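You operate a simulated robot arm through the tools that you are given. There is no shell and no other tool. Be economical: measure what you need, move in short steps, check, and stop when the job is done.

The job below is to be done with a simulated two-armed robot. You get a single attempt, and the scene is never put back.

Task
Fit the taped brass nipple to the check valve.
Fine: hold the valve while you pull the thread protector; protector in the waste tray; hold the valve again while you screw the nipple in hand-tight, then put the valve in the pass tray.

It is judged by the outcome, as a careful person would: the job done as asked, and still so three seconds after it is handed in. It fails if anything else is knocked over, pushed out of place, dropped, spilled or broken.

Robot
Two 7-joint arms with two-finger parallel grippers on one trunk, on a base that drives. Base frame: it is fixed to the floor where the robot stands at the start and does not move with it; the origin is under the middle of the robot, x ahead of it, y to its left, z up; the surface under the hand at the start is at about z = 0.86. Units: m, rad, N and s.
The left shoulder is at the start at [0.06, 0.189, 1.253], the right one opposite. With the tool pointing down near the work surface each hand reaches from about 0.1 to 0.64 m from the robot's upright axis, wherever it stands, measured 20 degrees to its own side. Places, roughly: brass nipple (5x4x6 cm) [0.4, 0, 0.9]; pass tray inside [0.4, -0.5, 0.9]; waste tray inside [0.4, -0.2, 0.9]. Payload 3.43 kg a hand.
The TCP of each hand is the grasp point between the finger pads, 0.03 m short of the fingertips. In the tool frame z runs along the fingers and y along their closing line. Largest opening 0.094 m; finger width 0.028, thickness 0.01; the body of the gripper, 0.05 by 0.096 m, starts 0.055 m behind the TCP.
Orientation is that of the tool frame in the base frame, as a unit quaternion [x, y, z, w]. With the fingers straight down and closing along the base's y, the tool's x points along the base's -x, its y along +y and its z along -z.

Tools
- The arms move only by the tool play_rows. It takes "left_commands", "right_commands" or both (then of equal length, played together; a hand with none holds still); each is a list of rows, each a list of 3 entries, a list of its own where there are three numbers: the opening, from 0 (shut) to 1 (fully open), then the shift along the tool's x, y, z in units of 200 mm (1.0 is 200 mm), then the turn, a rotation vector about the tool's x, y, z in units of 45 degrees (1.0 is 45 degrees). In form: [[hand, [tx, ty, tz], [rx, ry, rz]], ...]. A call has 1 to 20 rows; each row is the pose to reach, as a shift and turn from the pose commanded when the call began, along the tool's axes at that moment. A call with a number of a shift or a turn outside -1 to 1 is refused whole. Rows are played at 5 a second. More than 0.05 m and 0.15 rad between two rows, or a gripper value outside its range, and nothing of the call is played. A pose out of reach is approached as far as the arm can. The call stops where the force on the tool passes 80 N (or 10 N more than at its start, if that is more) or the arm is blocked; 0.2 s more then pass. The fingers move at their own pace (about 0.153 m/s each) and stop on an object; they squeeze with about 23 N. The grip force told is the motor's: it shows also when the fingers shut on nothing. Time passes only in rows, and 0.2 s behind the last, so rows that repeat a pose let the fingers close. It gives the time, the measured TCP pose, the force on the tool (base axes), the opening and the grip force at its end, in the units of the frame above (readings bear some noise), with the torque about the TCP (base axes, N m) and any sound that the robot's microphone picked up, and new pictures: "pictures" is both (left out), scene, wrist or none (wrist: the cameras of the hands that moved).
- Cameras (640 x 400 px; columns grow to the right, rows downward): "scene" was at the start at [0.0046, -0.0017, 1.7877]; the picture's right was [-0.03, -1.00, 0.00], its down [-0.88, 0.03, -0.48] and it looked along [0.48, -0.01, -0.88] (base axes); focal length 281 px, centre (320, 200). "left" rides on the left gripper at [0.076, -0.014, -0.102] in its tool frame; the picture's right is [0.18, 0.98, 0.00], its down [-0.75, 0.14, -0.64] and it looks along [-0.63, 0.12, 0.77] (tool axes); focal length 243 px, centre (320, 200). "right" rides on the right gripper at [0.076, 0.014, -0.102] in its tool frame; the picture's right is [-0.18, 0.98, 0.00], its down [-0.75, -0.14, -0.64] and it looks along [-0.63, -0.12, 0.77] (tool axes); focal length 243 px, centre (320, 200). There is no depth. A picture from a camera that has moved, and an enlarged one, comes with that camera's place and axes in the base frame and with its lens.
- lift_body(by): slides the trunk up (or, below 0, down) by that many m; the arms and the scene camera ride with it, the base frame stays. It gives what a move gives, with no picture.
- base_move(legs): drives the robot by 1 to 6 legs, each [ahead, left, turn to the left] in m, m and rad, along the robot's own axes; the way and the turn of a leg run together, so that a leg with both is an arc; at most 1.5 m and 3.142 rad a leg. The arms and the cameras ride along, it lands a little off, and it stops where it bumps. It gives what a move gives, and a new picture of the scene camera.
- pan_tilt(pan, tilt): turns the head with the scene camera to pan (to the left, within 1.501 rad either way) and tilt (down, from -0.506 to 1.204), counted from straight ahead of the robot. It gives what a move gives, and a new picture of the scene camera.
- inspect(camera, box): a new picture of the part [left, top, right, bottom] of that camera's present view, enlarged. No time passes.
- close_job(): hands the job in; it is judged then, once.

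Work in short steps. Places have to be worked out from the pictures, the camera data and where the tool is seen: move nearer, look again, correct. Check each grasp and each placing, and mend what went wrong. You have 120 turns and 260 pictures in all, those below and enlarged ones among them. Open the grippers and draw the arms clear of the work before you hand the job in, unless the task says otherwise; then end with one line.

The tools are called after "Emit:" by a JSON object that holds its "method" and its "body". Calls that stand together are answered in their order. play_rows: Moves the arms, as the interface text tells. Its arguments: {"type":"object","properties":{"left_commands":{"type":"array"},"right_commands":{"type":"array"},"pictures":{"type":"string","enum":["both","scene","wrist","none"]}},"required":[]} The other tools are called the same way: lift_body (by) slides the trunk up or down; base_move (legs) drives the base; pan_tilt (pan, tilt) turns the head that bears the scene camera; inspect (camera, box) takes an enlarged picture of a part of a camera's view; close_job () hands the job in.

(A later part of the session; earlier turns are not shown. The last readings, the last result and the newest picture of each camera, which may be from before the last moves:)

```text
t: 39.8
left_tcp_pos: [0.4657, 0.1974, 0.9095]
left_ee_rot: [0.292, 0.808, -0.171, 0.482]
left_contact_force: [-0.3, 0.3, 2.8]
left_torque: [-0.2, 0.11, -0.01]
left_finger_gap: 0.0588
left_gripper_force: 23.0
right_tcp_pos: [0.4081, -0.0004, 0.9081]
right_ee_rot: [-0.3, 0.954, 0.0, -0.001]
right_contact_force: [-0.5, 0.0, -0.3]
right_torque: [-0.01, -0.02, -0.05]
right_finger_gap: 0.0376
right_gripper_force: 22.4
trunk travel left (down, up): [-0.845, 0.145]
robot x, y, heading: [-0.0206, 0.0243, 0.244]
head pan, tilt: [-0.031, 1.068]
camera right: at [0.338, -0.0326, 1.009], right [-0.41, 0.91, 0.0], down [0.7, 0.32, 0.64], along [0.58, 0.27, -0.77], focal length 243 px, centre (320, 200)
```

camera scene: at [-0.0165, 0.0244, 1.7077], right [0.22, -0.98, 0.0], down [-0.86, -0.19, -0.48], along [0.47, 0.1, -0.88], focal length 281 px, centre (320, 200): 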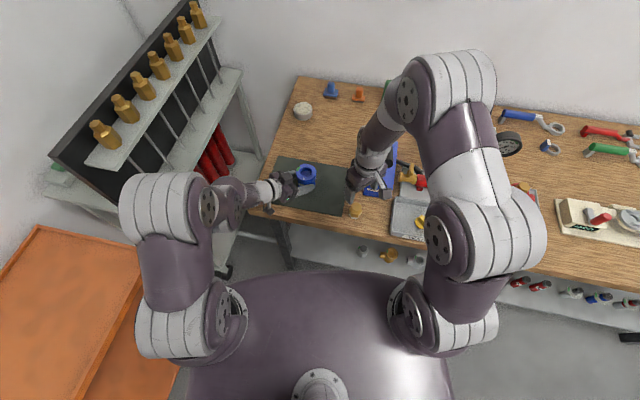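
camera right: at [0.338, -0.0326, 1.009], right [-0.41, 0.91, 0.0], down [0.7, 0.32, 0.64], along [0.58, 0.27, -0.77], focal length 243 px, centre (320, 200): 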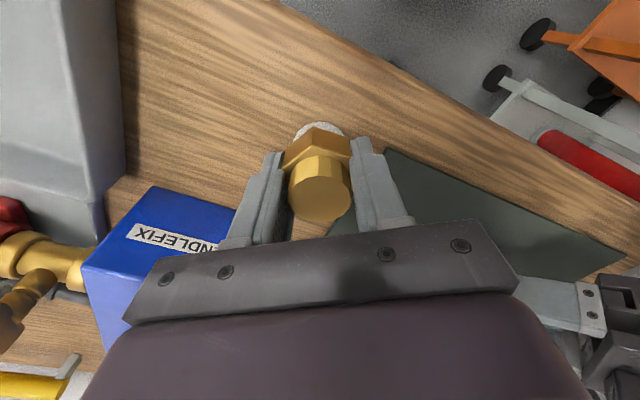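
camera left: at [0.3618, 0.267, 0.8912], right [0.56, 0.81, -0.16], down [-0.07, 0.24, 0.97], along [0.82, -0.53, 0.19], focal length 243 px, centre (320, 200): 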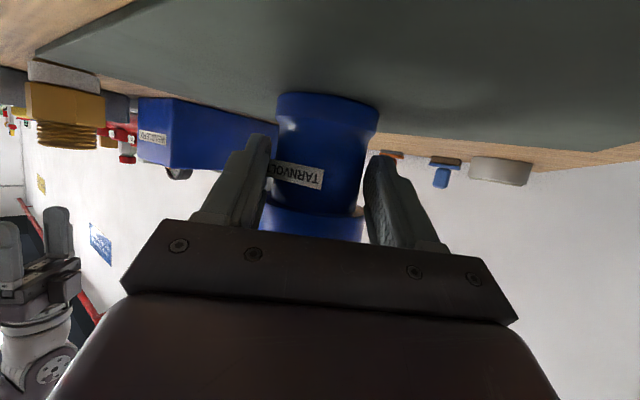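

Nipple gripped (0.0376 across the flats). Lift straight, then carry it above the valve port.

Emit:
{"method": "play_rows", "body": {"right_commands": [[0.2, [0, 0, -0.2], [0, 0, 0]], [0.2, [0, 0, -0.44], [0, 0, 0]], [0.2, [0, 0, -0.66], [0, 0, 0]], [0.2, [-0.17, 0.11, -0.66], [0, 0, 0]], [0.2, [-0.34, 0.22, -0.66], [0, 0, 0]], [0.2, [-0.5, 0.33, -0.66], [0, 0, 0]], [0.2, [-0.67, 0.43, -0.66], [0, 0, 0]], [0.2, [-0.83, 0.538, -0.66], [0, 0, 0]], [0.2, [-0.83, 0.538, -0.66], [0, 0, 0]]]}}

Emit:
{"method": "inspect", "body": {"camera": "scene", "box": [255, 130, 375, 205]}}

Emit:
{"method": "inspect", "body": {"camera": "right", "box": [220, 80, 420, 220]}}

```text
t: 41.8
left_tcp_pos: [0.4665, 0.1957, 0.9085]
left_ee_rot: [0.293, 0.808, -0.172, 0.482]
left_contact_force: [-3.3, -0.3, 3.7]
left_torque: [-0.28, 0.18, -0.08]
left_finger_gap: 0.0592
left_gripper_force: 23.1
right_tcp_pos: [0.4826, 0.1836, 1.0396]
right_ee_rot: [-0.302, 0.953, 0.0, 0.001]
right_contact_force: [0.3, 1.2, -1.5]
right_torque: [-0.01, -0.01, -0.02]
right_finger_gap: 0.0376
right_gripper_force: 22.7
trunk travel left (down, up): [-0.845, 0.145]
robot x, y, heading: [-0.0207, 0.0215, 0.25]
head pan, tilt: [-0.031, 1.068]
camera scene: at [-0.0173, 0.0241, 1.7077], right [0.22, -0.98, 0.0], down [-0.86, -0.19, -0.48], along [0.47, 0.1, -0.88], focal length 281 px, centre (320, 200)
camera right: at [0.4121, 0.1522, 1.1413], right [-0.41, 0.91, 0.0], down [0.7, 0.32, 0.64], along [0.59, 0.27, -0.77], focal length 243 px, centre (320, 200)
```

scene: 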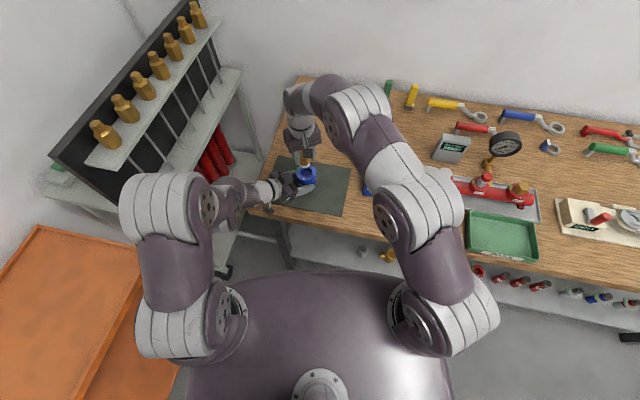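
right: 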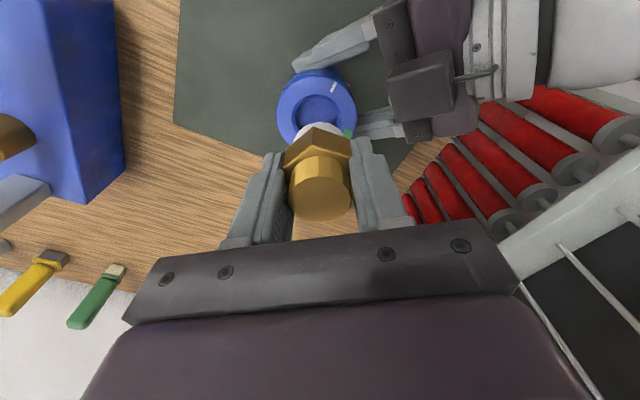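

```text
5.33 times, centred on (315, 168) of scene
camera zoom: at [-0.0173, 0.0241, 1.7077], right [0.22, -0.98, 0.0], down [-0.86, -0.19, -0.48], along [0.47, 0.1, -0.88], focal length 1498 px, centre (347, 373)
```

zoom: 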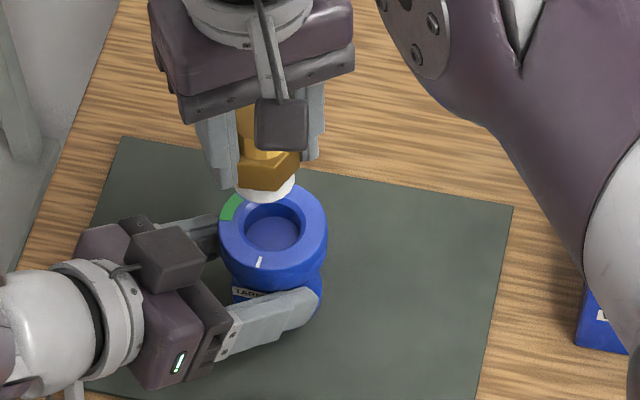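

```text
2.86 times, centred on (320, 150) of right
camera zoom: at [0.4121, 0.1522, 1.1413], right [-0.41, 0.91, 0.0], down [0.7, 0.32, 0.64], along [0.59, 0.27, -0.77], focal length 693 px, centre (320, 343)
```

zoom: 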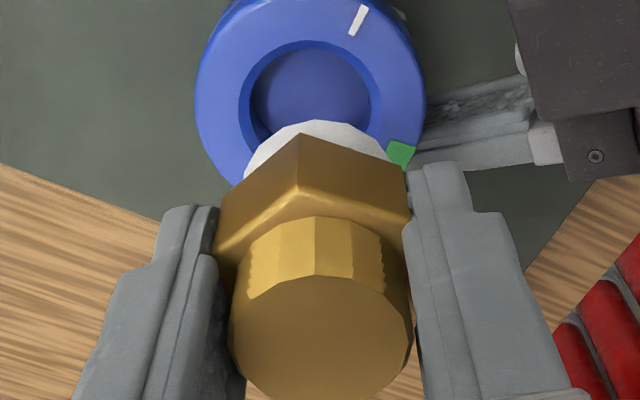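

The nipple hangs over the port; by both cameras the port is ≈2 mm toward −y. I shift there and lower so the nipple is just above the rim.

Emit:
{"method": "play_rows", "body": {"right_commands": [[0.2, [0.004, -0.01, 0.07], [0, 0, 0]], [0.2, [0.004, -0.01, 0.13], [0, 0, 0]], [0.2, [0.004, -0.01, 0.185], [0, 0, 0]], [0.2, [0.004, -0.01, 0.185], [0, 0, 0]]], "pictures": "none"}}

Emit:
{"method": "inspect", "body": {"camera": "scene", "box": [270, 140, 350, 190]}}

Emit:
{"method": "inspect", "body": {"camera": "right", "box": [240, 80, 400, 200]}}

```text
t: 42.8
left_tcp_pos: [0.4665, 0.1978, 0.9086]
left_ee_rot: [0.293, 0.808, -0.172, 0.482]
left_contact_force: [-3.5, -1.6, 3.1]
left_torque: [-0.34, 0.22, -0.17]
left_finger_gap: 0.0591
left_gripper_force: 23.0
right_tcp_pos: [0.4833, 0.1817, 1.0031]
right_ee_rot: [-0.301, 0.954, 0.001, 0.001]
right_contact_force: [0.0, 1.0, -2.3]
right_torque: [0.02, 0.01, 0.01]
right_finger_gap: 0.0375
right_gripper_force: 22.5
trunk travel left (down, up): [-0.845, 0.145]
robot x, y, heading: [-0.0239, 0.0271, 0.25]
head pan, tilt: [-0.031, 1.068]
```

```text
8.00 times, centred on (310, 165) of scene
camera zoom: at [-0.0171, 0.0246, 1.7077], right [0.22, -0.98, 0.0], down [-0.86, -0.19, -0.48], along [0.47, 0.1, -0.88], focal length 2247 px, centre (400, 480)
```

zoom: 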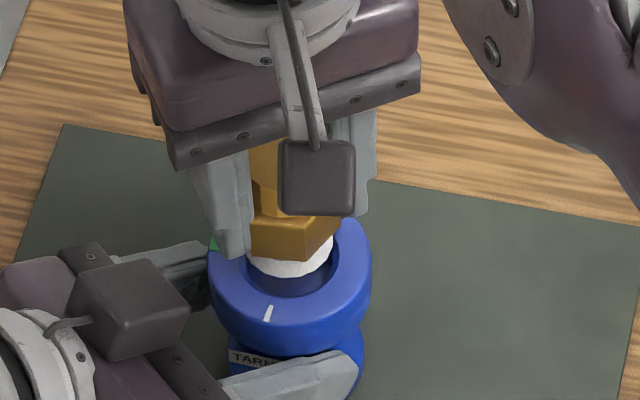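

```text
3.33 times, centred on (320, 140) of right
camera zoom: at [0.4133, 0.1495, 1.1043], right [-0.41, 0.91, 0.0], down [0.7, 0.32, 0.64], along [0.59, 0.27, -0.77], focal length 809 px, centre (320, 400)
```

zoom: 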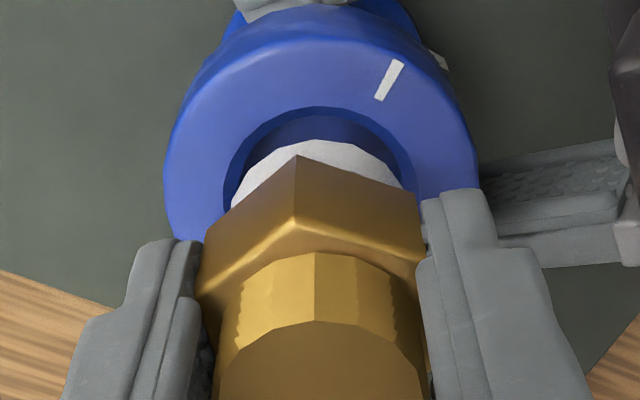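

Lateral alignment looks good in both views. Lower in small steps, watching the force.

Emit:
{"method": "play_rows", "body": {"right_commands": [[0.2, [0, 0, 0.03], [0, 0, 0]], [0.2, [0, 0, 0.06], [0, 0, 0]], [0.2, [0, 0, 0.06], [0, 0, 0]]], "pictures": "none"}}

```text
t: 43.6
left_tcp_pos: [0.4666, 0.1974, 0.9096]
left_ee_rot: [0.293, 0.808, -0.172, 0.482]
left_contact_force: [-3.0, -1.6, 2.7]
left_torque: [-0.32, 0.19, -0.11]
left_finger_gap: 0.0593
left_gripper_force: 23.0
right_tcp_pos: [0.4834, 0.1793, 0.9905]
right_ee_rot: [-0.3, 0.954, 0.0, 0.001]
right_contact_force: [0.4, -0.5, -1.7]
right_torque: [0.03, 0.01, 0.0]
right_finger_gap: 0.0379
right_gripper_force: 23.0
trunk travel left (down, up): [-0.845, 0.145]
robot x, y, heading: [-0.0209, 0.0213, 0.247]
head pan, tilt: [-0.031, 1.068]
```

Emit:
{"method": "play_rows", "body": {"right_commands": [[0.2, [0, 0, 0.015], [0, 0, 0]], [0.2, [0, 0, 0.03], [0, 0, 0]], [0.2, [0, 0, 0.03], [0, 0, 0]]], "pictures": "none"}}

Emit:
{"method": "inspect", "body": {"camera": "scene", "box": [270, 140, 350, 190]}}

Emit:
{"method": "inspect", "body": {"camera": "right", "box": [240, 80, 400, 200]}}

```text
t: 44.4
left_tcp_pos: [0.4658, 0.1972, 0.9096]
left_ee_rot: [0.294, 0.807, -0.173, 0.481]
left_contact_force: [-2.9, -0.6, 2.6]
left_torque: [-0.28, 0.18, -0.14]
left_finger_gap: 0.0595
left_gripper_force: 23.2
right_tcp_pos: [0.4844, 0.1809, 0.9864]
right_ee_rot: [-0.3, 0.954, 0.0, 0.0]
right_contact_force: [0.2, 0.6, -1.7]
right_torque: [0.01, -0.02, -0.02]
right_finger_gap: 0.0378
right_gripper_force: 23.6
trunk travel left (down, up): [-0.845, 0.145]
robot x, y, heading: [-0.0223, 0.0251, 0.247]
head pan, tilt: [-0.031, 1.068]
```

```text
8.00 times, centred on (310, 165) of scene
camera zoom: at [-0.0169, 0.0246, 1.7077], right [0.22, -0.98, 0.0], down [-0.86, -0.19, -0.48], along [0.47, 0.1, -0.88], focal length 2247 px, centre (400, 480)
```

zoom: 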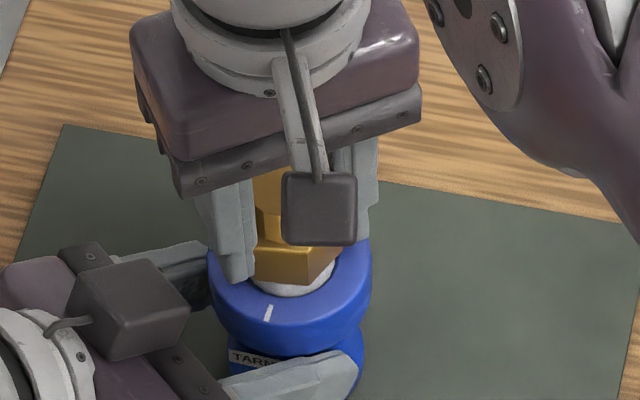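

```text
3.33 times, centred on (320, 140) of right
camera zoom: at [0.4137, 0.1492, 1.0868], right [-0.41, 0.91, 0.0], down [0.7, 0.32, 0.64], along [0.59, 0.27, -0.77], focal length 809 px, centre (320, 400)
```

zoom: 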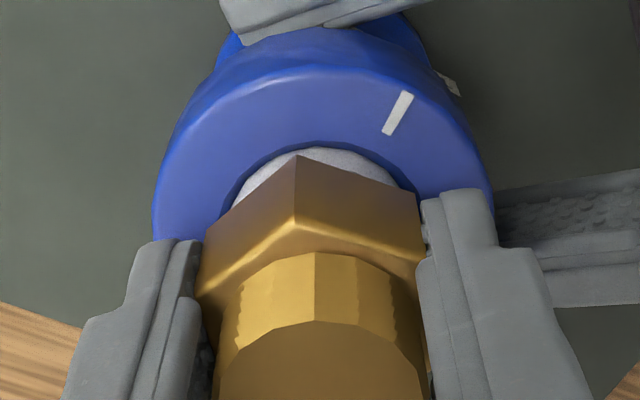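

Entering the port. Continue down in 3 mm steps until contact.

Emit:
{"method": "play_rows", "body": {"right_commands": [[0.2, [0, 0, 0.015], [0, 0, 0]], [0.2, [0, 0, 0.03], [0, 0, 0]], [0.2, [0, 0, 0.03], [0, 0, 0]]], "pictures": "none"}}

```text
t: 45.2
left_tcp_pos: [0.4667, 0.1963, 0.9098]
left_ee_rot: [0.293, 0.808, -0.172, 0.481]
left_contact_force: [5.6, -4.9, -0.6]
left_torque: [-0.21, 0.36, 0.09]
left_finger_gap: 0.0596
left_gripper_force: 23.1
right_tcp_pos: [0.4846, 0.1817, 0.9801]
right_ee_rot: [-0.301, 0.954, 0.0, 0.002]
right_contact_force: [-3.6, 4.7, 14.9]
right_torque: [0.18, 0.05, -0.02]
right_finger_gap: 0.038
right_gripper_force: 23.3
trunk travel left (down, up): [-0.845, 0.145]
robot x, y, heading: [-0.0207, 0.0217, 0.252]
head pan, tilt: [-0.031, 1.068]
```

Contact at 15 N, with a small side force showing ~1 mm offset. I correct it and begin a clockwise turn of 30° with light down-feed.

Emit:
{"method": "play_rows", "body": {"right_commands": [[0.2, [0, 0.006, 0], [0, 0, 0]], [0.2, [0, 0.006, 0.002], [0, 0, 0.17]], [0.2, [0, 0.006, 0.003], [0, 0, 0.34]], [0.2, [0, 0.006, 0.004], [0, 0, 0.5]], [0.2, [0, 0.006, 0.005], [0, 0, 0.667]], [0.2, [0, 0.006, 0.005], [0, 0, 0.667]]], "pictures": "wrist"}}

Emit:
{"method": "inspect", "body": {"camera": "scene", "box": [270, 140, 350, 190]}}

```text
t: 46.6
left_tcp_pos: [0.467, 0.1971, 0.9099]
left_ee_rot: [0.293, 0.808, -0.172, 0.482]
left_contact_force: [-10.7, 2.4, 3.1]
left_torque: [-0.06, -0.53, -0.12]
left_finger_gap: 0.0592
left_gripper_force: 23.6
right_tcp_pos: [0.4838, 0.1814, 0.9788]
right_ee_rot: [-0.042, 0.999, 0.001, 0.002]
right_contact_force: [19.4, -0.8, 14.9]
right_torque: [-0.09, -0.59, -0.04]
right_finger_gap: 0.0376
right_gripper_force: 22.8
trunk travel left (down, up): [-0.845, 0.145]
robot x, y, heading: [-0.0186, 0.0269, 0.247]
head pan, tilt: [-0.031, 1.068]
camera right: at [0.4067, 0.1897, 1.0807], right [0.1, 0.99, 0.0], down [0.76, -0.08, 0.64], along [0.64, -0.06, -0.76], focal length 243 px, centre (320, 200)
```

right: 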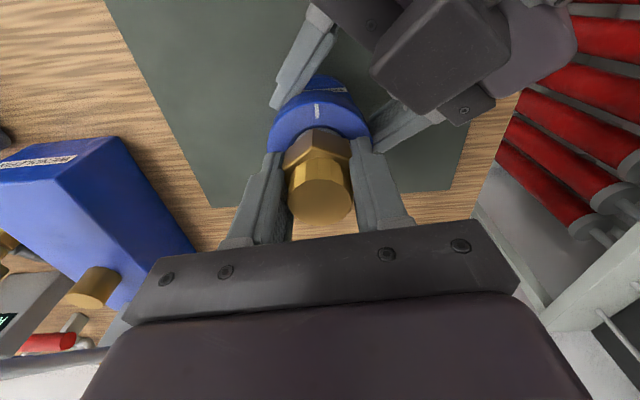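

```text
8.00 times, centred on (310, 165) of scene
camera zoom: at [-0.017, 0.0245, 1.7078], right [0.22, -0.98, 0.0], down [-0.86, -0.19, -0.48], along [0.47, 0.1, -0.88], focal length 2247 px, centre (400, 480)
```

zoom: 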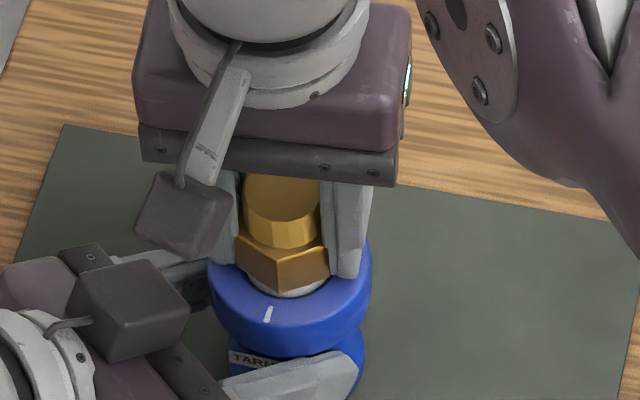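

Turned 30° with little torque; there's a 19 N side push toward +x, so I shift TCP 1.5 mm. Then one ratchet cycle: 30° cw, open, 60° back, close, 30° cw.

Emit:
{"method": "play_rows", "body": {"right_commands": [[0.2, [-0.007, 0, 0.002], [0, 0, 0.17]], [0.2, [-0.007, 0, 0.003], [0, 0, 0.34]], [0.2, [-0.007, 0, 0.004], [0, 0, 0.5]], [0.2, [-0.007, 0, 0.005], [0, 0, 0.667]], [0.5, [-0.007, 0, 0], [0, 0, 0.667]], [0.55, [-0.007, 0, 0], [0, 0, 0.667]], [0.55, [-0.007, 0, 0], [0, 0, 0.48]], [0.55, [-0.007, 0, 0], [0, 0, 0.29]], [0.55, [-0.007, 0, 0], [0, 0, 0.1]], [0.55, [-0.007, 0, 0], [0, 0, -0.09]], [0.55, [-0.007, 0, 0], [0, 0, -0.28]], [0.55, [-0.007, 0, 0], [0, 0, -0.47]], [0.55, [-0.007, 0, 0], [0, 0, -0.667]], [0.3, [-0.007, 0, 0], [0, 0, -0.667]], [0.2, [-0.007, 0, 0], [0, 0, -0.667]], [0.2, [-0.007, 0, 0.005], [0, 0, -0.5]], [0.2, [-0.007, 0, 0.006], [0, 0, -0.33]], [0.2, [-0.007, 0, 0.007], [0, 0, -0.17]], [0.2, [-0.007, 0, 0.008], [0, 0, 0]]], "pictures": "wrist"}}

Emit:
{"method": "inspect", "body": {"camera": "scene", "box": [270, 140, 350, 190]}}

```text
refused: row 13 steps farther than a row can; nothing moved
```

```text
8.00 times, centred on (310, 165) of scene
camera zoom: at [-0.017, 0.0245, 1.7078], right [0.22, -0.98, 0.0], down [-0.86, -0.19, -0.48], along [0.47, 0.1, -0.88], focal length 2247 px, centre (400, 480)
```

zoom: 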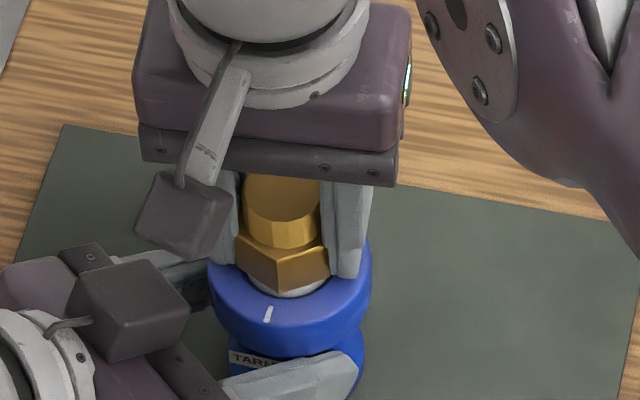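

One row was slightly too large, so I resend with even steps.

Emit:
{"method": "play_rows", "body": {"right_commands": [[0.2, [-0.007, 0, 0.002], [0, 0, 0.17]], [0.2, [-0.007, 0, 0.003], [0, 0, 0.34]], [0.2, [-0.007, 0, 0.004], [0, 0, 0.5]], [0.2, [-0.007, 0, 0.005], [0, 0, 0.665]], [0.5, [-0.007, 0, 0], [0, 0, 0.665]], [0.55, [-0.007, 0, 0], [0, 0, 0.665]], [0.55, [-0.007, 0, 0], [0, 0, 0.475]], [0.55, [-0.007, 0, 0], [0, 0, 0.285]], [0.55, [-0.007, 0, 0], [0, 0, 0.095]], [0.55, [-0.007, 0, 0], [0, 0, -0.095]], [0.55, [-0.007, 0, 0], [0, 0, -0.285]], [0.55, [-0.007, 0, 0], [0, 0, -0.475]], [0.55, [-0.007, 0, 0], [0, 0, -0.665]], [0.3, [-0.007, 0, 0], [0, 0, -0.665]], [0.2, [-0.007, 0, 0], [0, 0, -0.665]], [0.2, [-0.007, 0, 0.005], [0, 0, -0.5]], [0.2, [-0.007, 0, 0.006], [0, 0, -0.33]], [0.2, [-0.007, 0, 0.007], [0, 0, -0.17]], [0.2, [-0.007, 0, 0.008], [0, 0, 0]]], "pictures": "wrist"}}

Emit:
{"method": "inspect", "body": {"camera": "scene", "box": [270, 140, 350, 190]}}

```text
t: 50.6
left_tcp_pos: [0.4656, 0.1967, 0.9088]
left_ee_rot: [0.293, 0.807, -0.172, 0.483]
left_contact_force: [7.6, 1.3, -0.2]
left_torque: [-0.53, 0.18, 0.14]
left_finger_gap: 0.0592
left_gripper_force: 22.8
right_tcp_pos: [0.4843, 0.182, 0.9781]
right_ee_rot: [-0.043, 0.999, 0.0, 0.002]
right_contact_force: [-2.3, -3.2, 23.7]
right_torque: [-0.29, 0.31, 0.05]
right_finger_gap: 0.0375
right_gripper_force: 22.9
trunk travel left (down, up): [-0.845, 0.145]
robot x, y, heading: [-0.0223, 0.0244, 0.247]
head pan, tilt: [-0.031, 1.068]
camera right: at [0.4069, 0.1896, 1.0798], right [0.1, 0.99, 0.0], down [0.76, -0.08, 0.64], along [0.64, -0.06, -0.76], focal length 243 px, centre (320, 200)
```

right: 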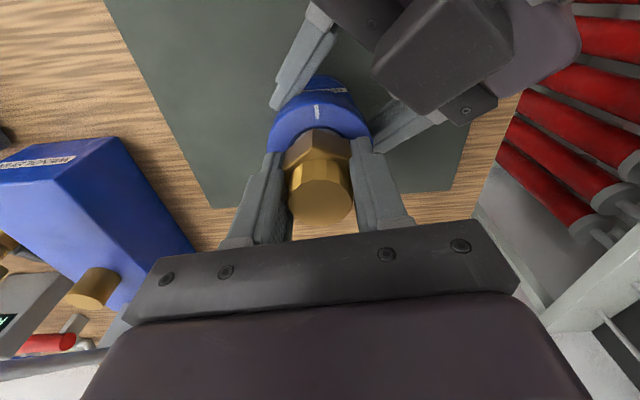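

```text
8.00 times, centred on (310, 165) of scene
camera zoom: at [-0.0182, 0.0239, 1.7079], right [0.22, -0.98, 0.0], down [-0.86, -0.19, -0.48], along [0.47, 0.1, -0.88], focal length 2247 px, centre (400, 480)
```

zoom: 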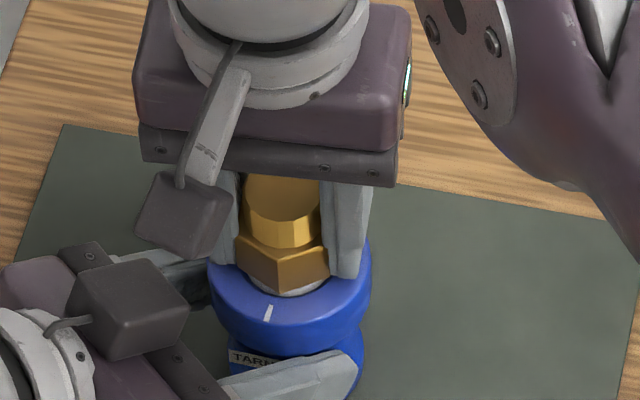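

The ratchet works with the nipple centred and little torque so far. Next cycle, with slight feed.

Emit:
{"method": "play_rows", "body": {"right_commands": [[0.2, [0, 0, 0.002], [0, 0, 0.17]], [0.2, [0, 0, 0.003], [0, 0, 0.34]], [0.2, [0, 0, 0.004], [0, 0, 0.5]], [0.2, [0, 0, 0.005], [0, 0, 0.665]], [0.5, [0, 0, 0], [0, 0, 0.665]], [0.55, [0, 0, 0], [0, 0, 0.665]], [0.55, [0, 0, 0], [0, 0, 0.475]], [0.55, [0, 0, 0], [0, 0, 0.285]], [0.55, [0, 0, 0], [0, 0, 0.095]], [0.55, [0, 0, 0], [0, 0, -0.095]], [0.55, [0, 0, 0], [0, 0, -0.285]], [0.55, [0, 0, 0], [0, 0, -0.475]], [0.55, [0, 0, 0], [0, 0, -0.665]], [0.3, [0, 0, 0], [0, 0, -0.665]], [0.2, [0, 0, 0], [0, 0, -0.665]], [0.2, [0, 0, 0.005], [0, 0, -0.5]], [0.2, [0, 0, 0.006], [0, 0, -0.33]], [0.2, [0, 0, 0.007], [0, 0, -0.17]], [0.2, [0, 0, 0.008], [0, 0, 0]]], "pictures": "none"}}

Emit:
{"method": "inspect", "body": {"camera": "scene", "box": [270, 140, 350, 190]}}

```text
t: 54.6
left_tcp_pos: [0.4661, 0.1965, 0.9105]
left_ee_rot: [0.293, 0.808, -0.171, 0.482]
left_contact_force: [15.9, 3.8, -9.1]
left_torque: [-0.18, 0.55, 0.18]
left_finger_gap: 0.0595
left_gripper_force: 23.5
right_tcp_pos: [0.4845, 0.1804, 0.9765]
right_ee_rot: [-0.042, 0.999, 0.001, 0.002]
right_contact_force: [-11.8, -1.7, 38.2]
right_torque: [-0.06, 0.2, 0.11]
right_finger_gap: 0.0377
right_gripper_force: 23.3
trunk travel left (down, up): [-0.845, 0.145]
robot x, y, heading: [-0.0228, 0.0247, 0.247]
head pan, tilt: [-0.031, 1.068]
```

```text
8.00 times, centred on (310, 165) of scene
camera zoom: at [-0.0186, 0.0243, 1.7079], right [0.22, -0.98, 0.0], down [-0.86, -0.19, -0.48], along [0.47, 0.1, -0.88], focal length 2247 px, centre (400, 480)
```

zoom: 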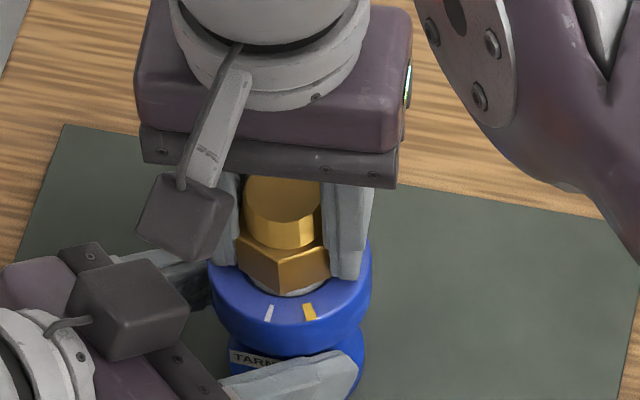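

A yellow index mark has appeared on the flange: the thread has engaged and the mark tracks the nipple. The target is the green zone (clockwise past the white tick). Another cycle with less feed and a small −x correction.

Emit:
{"method": "play_rows", "body": {"right_commands": [[0.2, [0.003, 0, 0], [0, 0, 0.17]], [0.2, [0.003, 0, 0], [0, 0, 0.34]], [0.2, [0.003, 0, 0], [0, 0, 0.5]], [0.2, [0.003, 0, 0], [0, 0, 0.665]], [0.5, [0.003, 0, 0], [0, 0, 0.665]], [0.55, [0.003, 0, 0], [0, 0, 0.665]], [0.55, [0.003, 0, 0], [0, 0, 0.475]], [0.55, [0.003, 0, 0], [0, 0, 0.285]], [0.55, [0.003, 0, 0], [0, 0, 0.095]], [0.55, [0.003, 0, 0], [0, 0, -0.095]], [0.55, [0.003, 0, 0], [0, 0, -0.285]], [0.55, [0.003, 0, 0], [0, 0, -0.475]], [0.55, [0.003, 0, 0], [0, 0, -0.665]], [0.3, [0.003, 0, 0], [0, 0, -0.665]], [0.2, [0.003, 0, 0], [0, 0, -0.665]], [0.2, [0.003, 0, 0.001], [0, 0, -0.665]]], "pictures": "none"}}

Emit:
{"method": "inspect", "body": {"camera": "scene", "box": [270, 140, 350, 190]}}

Emit:
{"method": "inspect", "body": {"camera": "right", "box": [240, 60, 400, 180]}}

```text
t: 58.0
left_tcp_pos: [0.4649, 0.1974, 0.9111]
left_ee_rot: [0.293, 0.807, -0.173, 0.483]
left_contact_force: [7.7, -7.5, -8.0]
left_torque: [-0.07, 0.47, -0.41]
left_finger_gap: 0.0582
left_gripper_force: 23.3
right_tcp_pos: [0.4805, 0.1819, 0.975]
right_ee_rot: [-0.301, 0.954, -0.001, 0.002]
right_contact_force: [-16.7, 14.6, 30.5]
right_torque: [0.74, 1.19, 0.34]
right_finger_gap: 0.041
right_gripper_force: 23.1
trunk travel left (down, up): [-0.845, 0.145]
robot x, y, heading: [-0.0226, 0.0237, 0.246]
head pan, tilt: [-0.031, 1.068]
```

```text
8.00 times, centred on (310, 165) of scene
camera zoom: at [-0.0211, 0.0256, 1.7078], right [0.22, -0.98, 0.0], down [-0.85, -0.19, -0.48], along [0.47, 0.1, -0.88], focal length 2247 px, centre (400, 480)
```

zoom: 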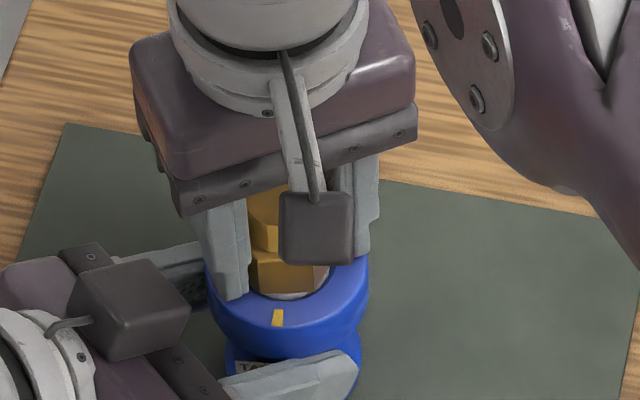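

```text
3.33 times, centred on (320, 120) of right
camera zoom: at [0.4103, 0.151, 1.0776], right [-0.41, 0.91, 0.0], down [0.7, 0.32, 0.64], along [0.59, 0.27, -0.77], focal length 809 px, centre (320, 467)
```

zoom: 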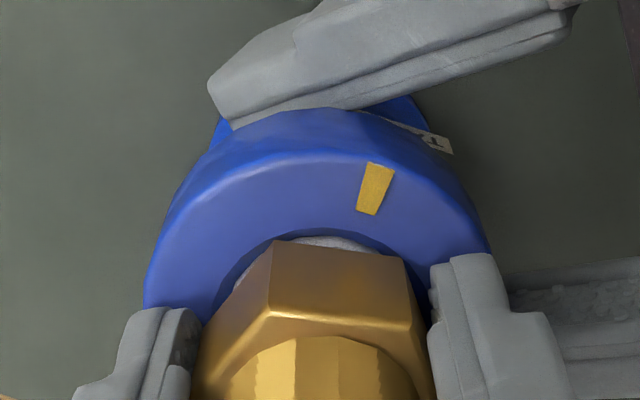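

The regrip landed off the flats (gap 0.041), so the nipple didn't turn the full amount. I open and look at the actual hex orientation.

Emit:
{"method": "play_rows", "body": {"right_commands": [[0.6, [0, 0, -0.002], [0, 0, 0]], [0.6, [0, 0, -0.002], [0, 0, 0]], [0.6, [0, 0, -0.1], [0, 0, 0]], [0.6, [0, 0, -0.25], [0, 0, 0]], [0.6, [0, 0, -0.35], [0, 0, 0]], [0.6, [0, 0, -0.35], [0, 0, 0]]]}}

Emit:
{"method": "inspect", "body": {"camera": "scene", "box": [270, 140, 350, 190]}}

Emit:
{"method": "inspect", "body": {"camera": "right", "box": [240, 60, 400, 180]}}

```text
t: 59.4
left_tcp_pos: [0.4648, 0.1956, 0.9101]
left_ee_rot: [0.293, 0.807, -0.172, 0.482]
left_contact_force: [-6.8, -0.8, 9.2]
left_torque: [-0.51, 0.04, -0.3]
left_finger_gap: 0.0584
left_gripper_force: 23.5
right_tcp_pos: [0.482, 0.18, 1.0468]
right_ee_rot: [-0.3, 0.954, 0.001, 0.001]
right_contact_force: [-0.7, -0.8, 0.2]
right_torque: [-0.01, 0.02, -0.03]
right_finger_gap: 0.0562
right_gripper_force: 0.1
trunk travel left (down, up): [-0.845, 0.145]
robot x, y, heading: [-0.0205, 0.0267, 0.247]
head pan, tilt: [-0.031, 1.068]
camera scene: at [-0.019, 0.0246, 1.7078], right [0.22, -0.98, 0.0], down [-0.86, -0.19, -0.48], along [0.47, 0.1, -0.88], focal length 281 px, centre (320, 200)
camera right: at [0.4112, 0.1493, 1.1477], right [-0.41, 0.91, 0.0], down [0.7, 0.32, 0.64], along [0.59, 0.26, -0.77], focal length 243 px, centre (320, 200)
```

scene: 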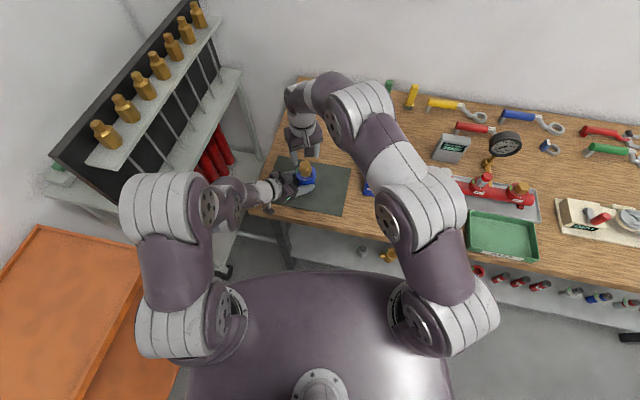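
right: 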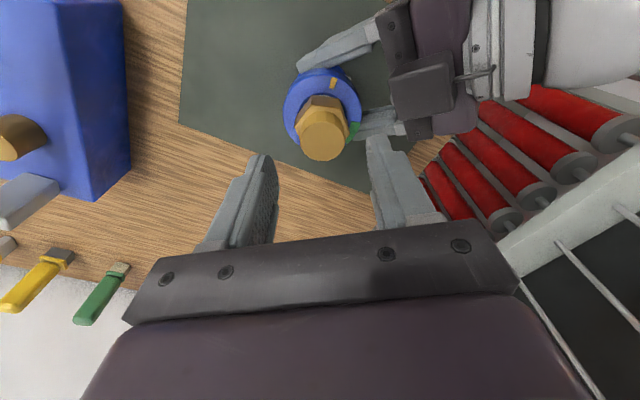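

```text
8.00 times, centred on (310, 165) of scene
camera zoom: at [-0.019, 0.0246, 1.7078], right [0.22, -0.98, 0.0], down [-0.86, -0.19, -0.48], along [0.47, 0.1, -0.88], focal length 2247 px, centre (400, 480)
```

zoom: 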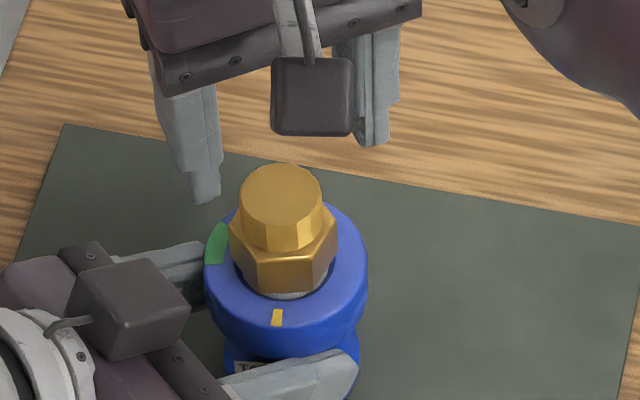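

```text
3.33 times, centred on (320, 120) of right
camera zoom: at [0.4112, 0.1493, 1.1477], right [-0.41, 0.91, 0.0], down [0.7, 0.32, 0.64], along [0.59, 0.26, -0.77], focal length 809 px, centre (320, 467)
```

zoom: 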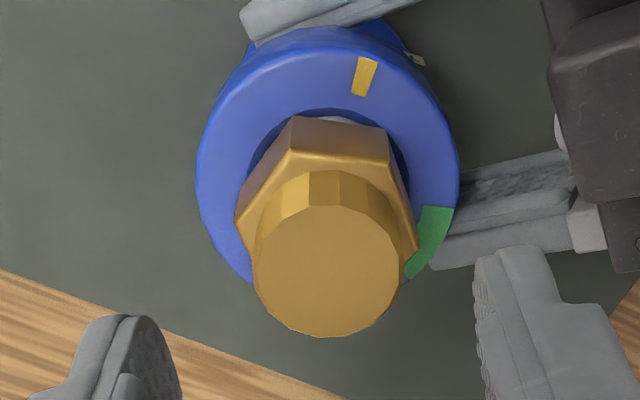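

The yellow index now sits at the white tick, and the hex flats are ~11° counter-clockwise of my closing line. I rotate to match, descend and re-grip.

Emit:
{"method": "play_rows", "body": {"right_commands": [[0.55, [-0.004, 0.006, 0], [0, 0, -0.12]], [0.55, [-0.004, 0.006, 0], [0, 0, -0.24]], [0.55, [-0.004, 0.006, 0.15], [0, 0, -0.24]], [0.55, [-0.004, 0.006, 0.3], [0, 0, -0.24]], [0.55, [-0.004, 0.006, 0.35], [0, 0, -0.24]], [0.3, [-0.004, 0.006, 0.35], [0, 0, -0.24]], [0.2, [-0.004, 0.006, 0.35], [0, 0, -0.24]], [0.2, [-0.004, 0.006, 0.35], [0, 0, -0.24]]], "pictures": "none"}}

Emit:
{"method": "inspect", "body": {"camera": "scene", "box": [270, 140, 350, 190]}}

```text
t: 61.2
left_tcp_pos: [0.4655, 0.1959, 0.9098]
left_ee_rot: [0.293, 0.808, -0.171, 0.482]
left_contact_force: [11.7, -4.3, -7.4]
left_torque: [-0.46, 0.37, -0.21]
left_finger_gap: 0.0582
left_gripper_force: 22.7
right_tcp_pos: [0.4824, 0.1834, 0.9778]
right_ee_rot: [-0.388, 0.922, 0.0, 0.002]
right_contact_force: [-13.2, 2.2, 22.7]
right_torque: [0.19, 0.41, 0.1]
right_finger_gap: 0.0376
right_gripper_force: 23.0
trunk travel left (down, up): [-0.845, 0.145]
robot x, y, heading: [-0.0207, 0.0239, 0.246]
head pan, tilt: [-0.031, 1.068]
```

```text
8.00 times, centred on (310, 165) of scene
camera zoom: at [-0.0191, 0.0241, 1.7078], right [0.22, -0.98, 0.0], down [-0.86, -0.19, -0.48], along [0.47, 0.1, -0.88], focal length 2247 px, centre (400, 480)
```

zoom: 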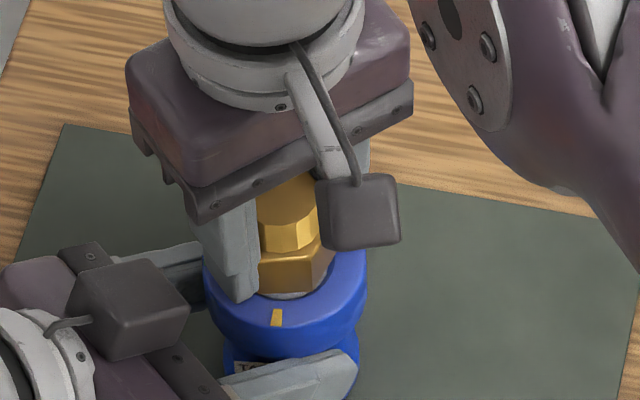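

Gripped on the flats, but 22 N upward suggests the fingertips press on the flange. I open, rise 5 mm and re-grip higher on the hex.

Emit:
{"method": "play_rows", "body": {"right_commands": [[0.5, [0, 0, 0], [0, 0, 0]], [0.55, [0, 0, 0], [0, 0, 0]], [0.55, [0.0035, 0.0036, -0.025], [0, 0, 0]], [0.55, [0.0035, 0.0036, -0.025], [0, 0, 0]], [0.3, [0.0035, 0.0036, -0.025], [0, 0, 0]], [0.2, [0.0035, 0.0036, -0.025], [0, 0, 0]], [0.2, [0.0035, 0.0036, -0.025], [0, 0, 0]]], "pictures": "none"}}

```text
t: 62.8
left_tcp_pos: [0.4658, 0.1975, 0.9095]
left_ee_rot: [0.293, 0.807, -0.172, 0.482]
left_contact_force: [-7.9, 1.8, 10.6]
left_torque: [-0.49, 0.19, -0.35]
left_finger_gap: 0.0582
left_gripper_force: 22.5
right_tcp_pos: [0.4813, 0.1822, 0.9811]
right_ee_rot: [-0.388, 0.921, -0.001, 0.0]
right_contact_force: [1.3, -1.3, -2.9]
right_torque: [-0.01, 0.03, 0.1]
right_finger_gap: 0.0378
right_gripper_force: 22.4
trunk travel left (down, up): [-0.845, 0.145]
robot x, y, heading: [-0.0157, 0.0264, 0.246]
head pan, tilt: [-0.031, 1.068]
```

Clean grip, near-zero forces. Turn 40° clockwise and read the torque.

Emit:
{"method": "play_rows", "body": {"right_commands": [[0.2, [0, 0, 0], [0, 0, 0.15]], [0.2, [0, 0, 0], [0, 0, 0.3]], [0.2, [0, 0, 0.001], [0, 0, 0.45]], [0.2, [0, 0, 0.001], [0, 0, 0.6]], [0.2, [0, 0, 0.001], [0, 0, 0.75]], [0.2, [0, 0, 0.001], [0, 0, 0.89]]], "pictures": "none"}}

Emit:
{"method": "inspect", "body": {"camera": "scene", "box": [270, 140, 350, 190]}}

Emit:
{"method": "inspect", "body": {"camera": "right", "box": [240, 60, 400, 180]}}

```text
t: 64.2
left_tcp_pos: [0.4652, 0.1988, 0.91]
left_ee_rot: [0.293, 0.807, -0.173, 0.482]
left_contact_force: [-6.4, 1.6, 7.6]
left_torque: [-0.45, 0.35, -0.21]
left_finger_gap: 0.0583
left_gripper_force: 23.5
right_tcp_pos: [0.4814, 0.1825, 0.9791]
right_ee_rot: [-0.049, 0.999, 0.001, 0.0]
right_contact_force: [1.7, -3.0, -1.3]
right_torque: [0.09, -0.01, 0.13]
right_finger_gap: 0.0428
right_gripper_force: 23.2
trunk travel left (down, up): [-0.845, 0.145]
robot x, y, heading: [-0.0216, 0.0254, 0.243]
head pan, tilt: [-0.031, 1.068]
```

```text
8.00 times, centred on (310, 165) of scene
camera zoom: at [-0.0181, 0.0244, 1.7077], right [0.22, -0.98, 0.0], down [-0.86, -0.19, -0.48], along [0.47, 0.1, -0.88], focal length 2247 px, centre (400, 480)
```

zoom: 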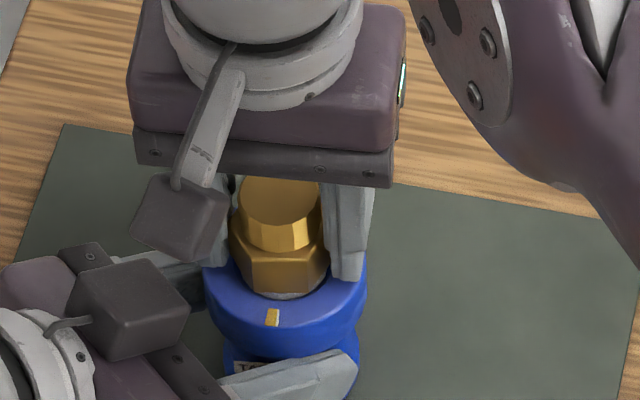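

```text
3.33 times, centred on (320, 120) of right
camera zoom: at [0.4047, 0.1905, 1.0811], right [0.09, 1.0, 0.0], down [0.76, -0.07, 0.64], along [0.64, -0.06, -0.77], focal length 809 px, centre (320, 467)
```

zoom: 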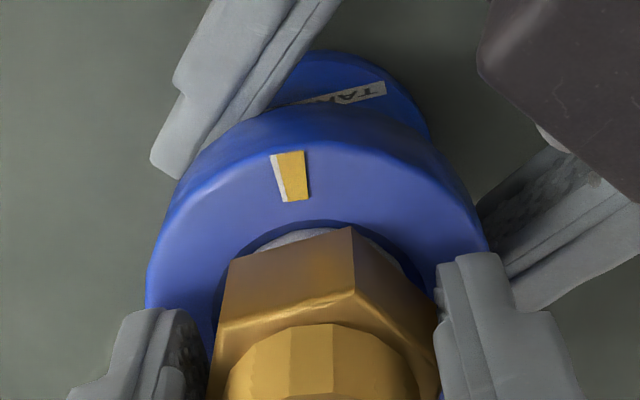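

The fingers slipped over the hex (gap 0.043) and the yellow index moved only a few degrees past white, so resistance is rising. I re-grip aligned (35° back) and turn in a small step to read the torque.

Emit:
{"method": "play_rows", "body": {"right_commands": [[0.5, [0, 0, 0], [0, 0, 0]], [0.6, [0, 0, 0], [0, 0, 0]], [0.6, [0, 0, 0], [0, 0, -0.16]], [0.6, [0, 0, 0], [0, 0, -0.32]], [0.6, [0, 0, 0], [0, 0, -0.48]], [0.6, [0, 0, 0], [0, 0, -0.64]], [0.6, [0, 0, 0], [0, 0, -0.79]], [0.3, [0, 0, 0], [0, 0, -0.79]], [0.0, [0, 0, 0], [0, 0, -0.79]], [0.0, [0, 0, 0], [0, 0, -0.79]], [0.0, [0, 0, 0], [0, 0, -0.79]]], "pictures": "none"}}

Emit:
{"method": "inspect", "body": {"camera": "right", "box": [240, 60, 400, 180]}}

Emit:
{"method": "inspect", "body": {"camera": "scene", "box": [420, 150, 560, 240]}}

```text
t: 66.6
left_tcp_pos: [0.4667, 0.1968, 0.9103]
left_ee_rot: [0.294, 0.807, -0.173, 0.482]
left_contact_force: [-1.7, -3.5, 3.9]
left_torque: [-0.36, 0.28, -0.29]
left_finger_gap: 0.0583
left_gripper_force: 22.9
right_tcp_pos: [0.4821, 0.182, 0.9791]
right_ee_rot: [-0.352, 0.936, 0.0, 0.001]
right_contact_force: [-3.3, 2.0, 2.3]
right_torque: [0.14, 0.06, 0.07]
right_finger_gap: 0.0375
right_gripper_force: 23.5
trunk travel left (down, up): [-0.845, 0.145]
robot x, y, heading: [-0.0231, 0.024, 0.247]
head pan, tilt: [-0.031, 1.068]
```

```text
3.33 times, centred on (320, 120) of right
camera zoom: at [0.4158, 0.1438, 1.0816], right [-0.51, 0.86, 0.0], down [0.66, 0.39, 0.64], along [0.55, 0.33, -0.77], focal length 809 px, centre (320, 467)
```

zoom: 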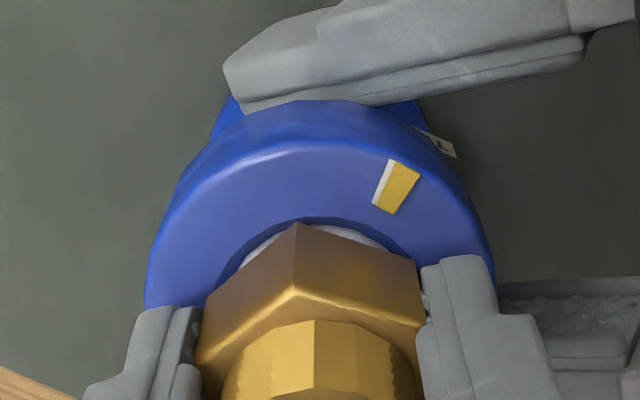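

```text
4.44 times, centred on (490, 195) of scene
camera zoom: at [-0.0179, 0.0246, 1.7078], right [0.22, -0.98, 0.0], down [-0.86, -0.19, -0.48], along [0.47, 0.1, -0.88], focal length 1248 px, centre (-436, 222)
```

zoom: 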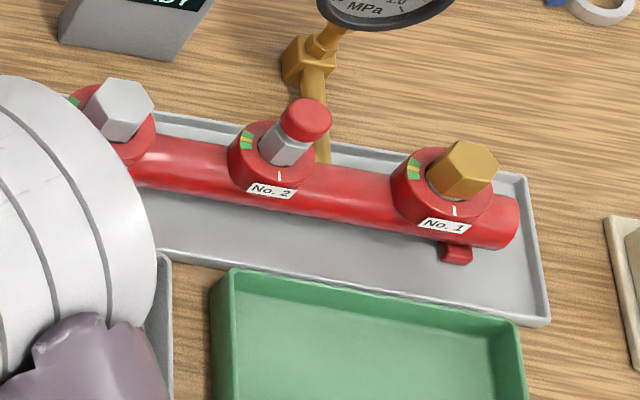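

Gripped squarely (0.0375). The finished examples all show yellow inside green, so that's the target. Turn 14° and read.

Emit:
{"method": "play_rows", "body": {"right_commands": [[0, [0, 0, 0], [0, 0, 0.08]], [0, [0, 0, 0], [0, 0, 0.16]], [0, [0, 0, 0], [0, 0, 0.24]], [0, [0, 0, 0], [0, 0, 0.32]]], "pictures": "none"}}

Emit:
{"method": "inspect", "body": {"camera": "right", "box": [240, 60, 400, 180]}}

```text
t: 67.6
left_tcp_pos: [0.4661, 0.1961, 0.9104]
left_ee_rot: [0.293, 0.807, -0.173, 0.482]
left_contact_force: [-1.7, -1.8, 4.7]
left_torque: [-0.36, 0.19, -0.41]
left_finger_gap: 0.0586
left_gripper_force: 22.7
right_tcp_pos: [0.4832, 0.1819, 0.9795]
right_ee_rot: [-0.23, 0.973, -0.001, 0.001]
right_contact_force: [-1.0, 0.7, 0.1]
right_torque: [0.11, 0.22, 0.31]
right_finger_gap: 0.0405
right_gripper_force: 22.7
trunk travel left (down, up): [-0.845, 0.145]
robot x, y, heading: [-0.0203, 0.0284, 0.247]
head pan, tilt: [-0.031, 1.068]
```

```text
3.33 times, centred on (320, 120) of right
camera zoom: at [0.4083, 0.1613, 1.0814], right [-0.28, 0.96, 0.0], down [0.74, 0.21, 0.64], along [0.62, 0.18, -0.77], focal length 809 px, centre (320, 467)
```

zoom: 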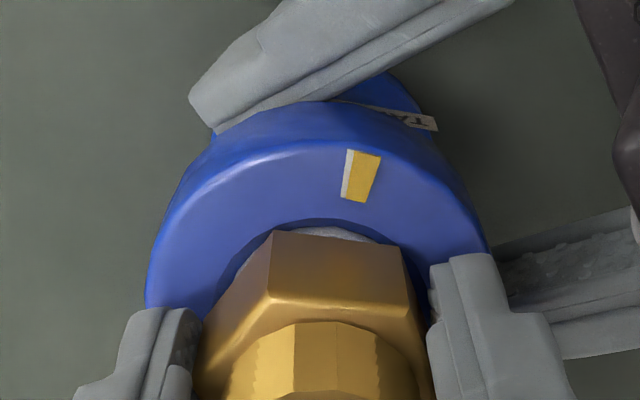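

It slipped without turning (torque limit ≈0.45 N·m on the flats). Earlier turning worked under 15–38 N of down-force, so I test again: re-grip aligned and turn while pressing down.

Emit:
{"method": "play_rows", "body": {"right_commands": [[0.5, [0, 0, 0], [0, 0, 0]], [0.6, [0, 0, 0], [0, 0, 0]], [0.6, [0, 0, 0], [0, 0, -0.16]], [0.6, [0, 0, 0], [0, 0, -0.32]], [0.3, [0, 0, 0], [0, 0, -0.32]], [0.0, [0, 0, 0], [0, 0, -0.32]], [0.0, [0, 0, 0], [0, 0, -0.32]], [0.0, [0, 0, 0.01], [0, 0, -0.32]], [0.0, [0, 0, 0.018], [0, 0, -0.24]], [0.0, [0, 0, 0.022], [0, 0, -0.16]], [0.0, [0, 0, 0.024], [0, 0, -0.08]], [0.0, [0, 0, 0.025], [0, 0, 0.0]]], "pictures": "none"}}

Emit:
{"method": "inspect", "body": {"camera": "right", "box": [240, 60, 400, 180]}}

```text
t: 70.2
left_tcp_pos: [0.4665, 0.1962, 0.9088]
left_ee_rot: [0.293, 0.808, -0.171, 0.482]
left_contact_force: [-0.6, 6.1, -3.9]
left_torque: [-0.17, 0.0, -0.21]
left_finger_gap: 0.0586
left_gripper_force: 22.9
right_tcp_pos: [0.4834, 0.1847, 0.9766]
right_ee_rot: [-0.231, 0.973, 0.002, 0.004]
right_contact_force: [11.2, -7.4, 31.6]
right_torque: [-0.62, -0.09, 0.37]
right_finger_gap: 0.0402
right_gripper_force: 23.2
trunk travel left (down, up): [-0.845, 0.145]
robot x, y, heading: [-0.0227, 0.0221, 0.244]
head pan, tilt: [-0.031, 1.068]
```

```text
3.33 times, centred on (320, 120) of right
camera zoom: at [0.41, 0.1618, 1.0785], right [-0.28, 0.96, 0.0], down [0.73, 0.21, 0.65], along [0.62, 0.18, -0.76], focal length 809 px, centre (320, 467)
```

zoom: 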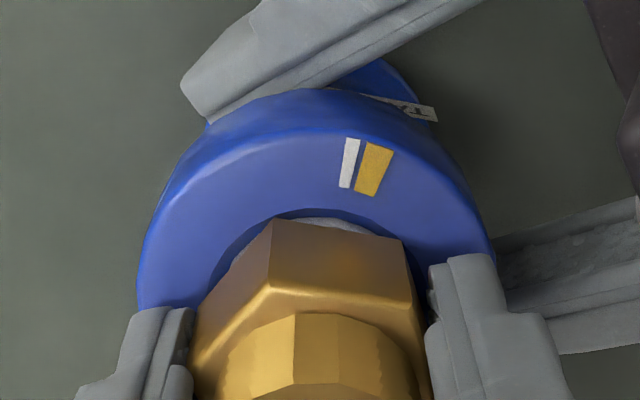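

The index advanced ~6° past white this time, so it does turn with down-force. Turning too fast makes the fingers slip, so I re-grip aligned and turn very slowly (≈1.4° per row).

Emit:
{"method": "play_rows", "body": {"right_commands": [[0.5, [0, 0, -0.01], [0, 0, 0]], [0.6, [0, 0, -0.01], [0, 0, -0.09]], [0.5, [0, 0, -0.01], [0, 0, -0.175]], [0.0, [0, 0, -0.01], [0, 0, -0.175]], [0.0, [0, 0, -0.01], [0, 0, -0.175]], [0.0, [0, 0, 0.0], [0, 0, -0.175]], [0.0, [0, 0, 0.0], [0, 0, -0.145]], [0.0, [0, 0, 0.0], [0, 0, -0.115]], [0.0, [0, 0, 0.0], [0, 0, -0.085]], [0.0, [0, 0, 0.0], [0, 0, -0.055]], [0.0, [0, 0, 0.0], [0, 0, -0.025]], [0.0, [0, 0, 0.0], [0, 0, 0.005]], [0.0, [0, 0, 0.0], [0, 0, 0.035]], [0.0, [0, 0, 0.0], [0, 0, 0.065]], [0.0, [0, 0, 0.001], [0, 0, 0.095]], [0.0, [0, 0, 0.001], [0, 0, 0.125]], [0.0, [0, 0, 0.001], [0, 0, 0.155]], [0.0, [0, 0, 0.001], [0, 0, 0.185]], [0.0, [0, 0, 0.001], [0, 0, 0.215]], [0.0, [0, 0, 0.001], [0, 0, 0.245]]], "pictures": "none"}}

Emit:
{"method": "inspect", "body": {"camera": "right", "box": [240, 60, 400, 180]}}

```text
t: 74.4
left_tcp_pos: [0.4648, 0.1943, 0.911]
left_ee_rot: [0.294, 0.807, -0.172, 0.483]
left_contact_force: [-7.3, 1.8, 7.2]
left_torque: [-0.38, 0.21, -0.63]
left_finger_gap: 0.059
left_gripper_force: 22.9
right_tcp_pos: [0.4835, 0.183, 0.9762]
right_ee_rot: [-0.137, 0.991, 0.001, 0.002]
right_contact_force: [22.4, -11.5, 29.1]
right_torque: [-0.86, -1.29, 0.8]
right_finger_gap: 0.0415
right_gripper_force: 23.6
trunk travel left (down, up): [-0.845, 0.145]
robot x, y, heading: [-0.0199, 0.0253, 0.249]
head pan, tilt: [-0.031, 1.068]
```

```text
3.33 times, centred on (320, 120) of right
camera zoom: at [0.406, 0.175, 1.0777], right [-0.09, 1.0, 0.0], down [0.76, 0.07, 0.65], along [0.64, 0.06, -0.76], focal length 809 px, centre (320, 467)
```

zoom: 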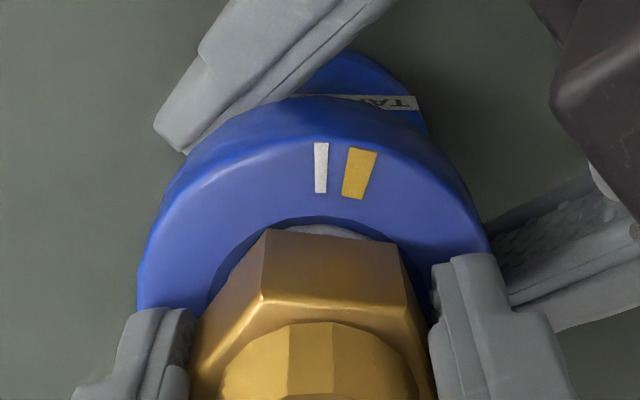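

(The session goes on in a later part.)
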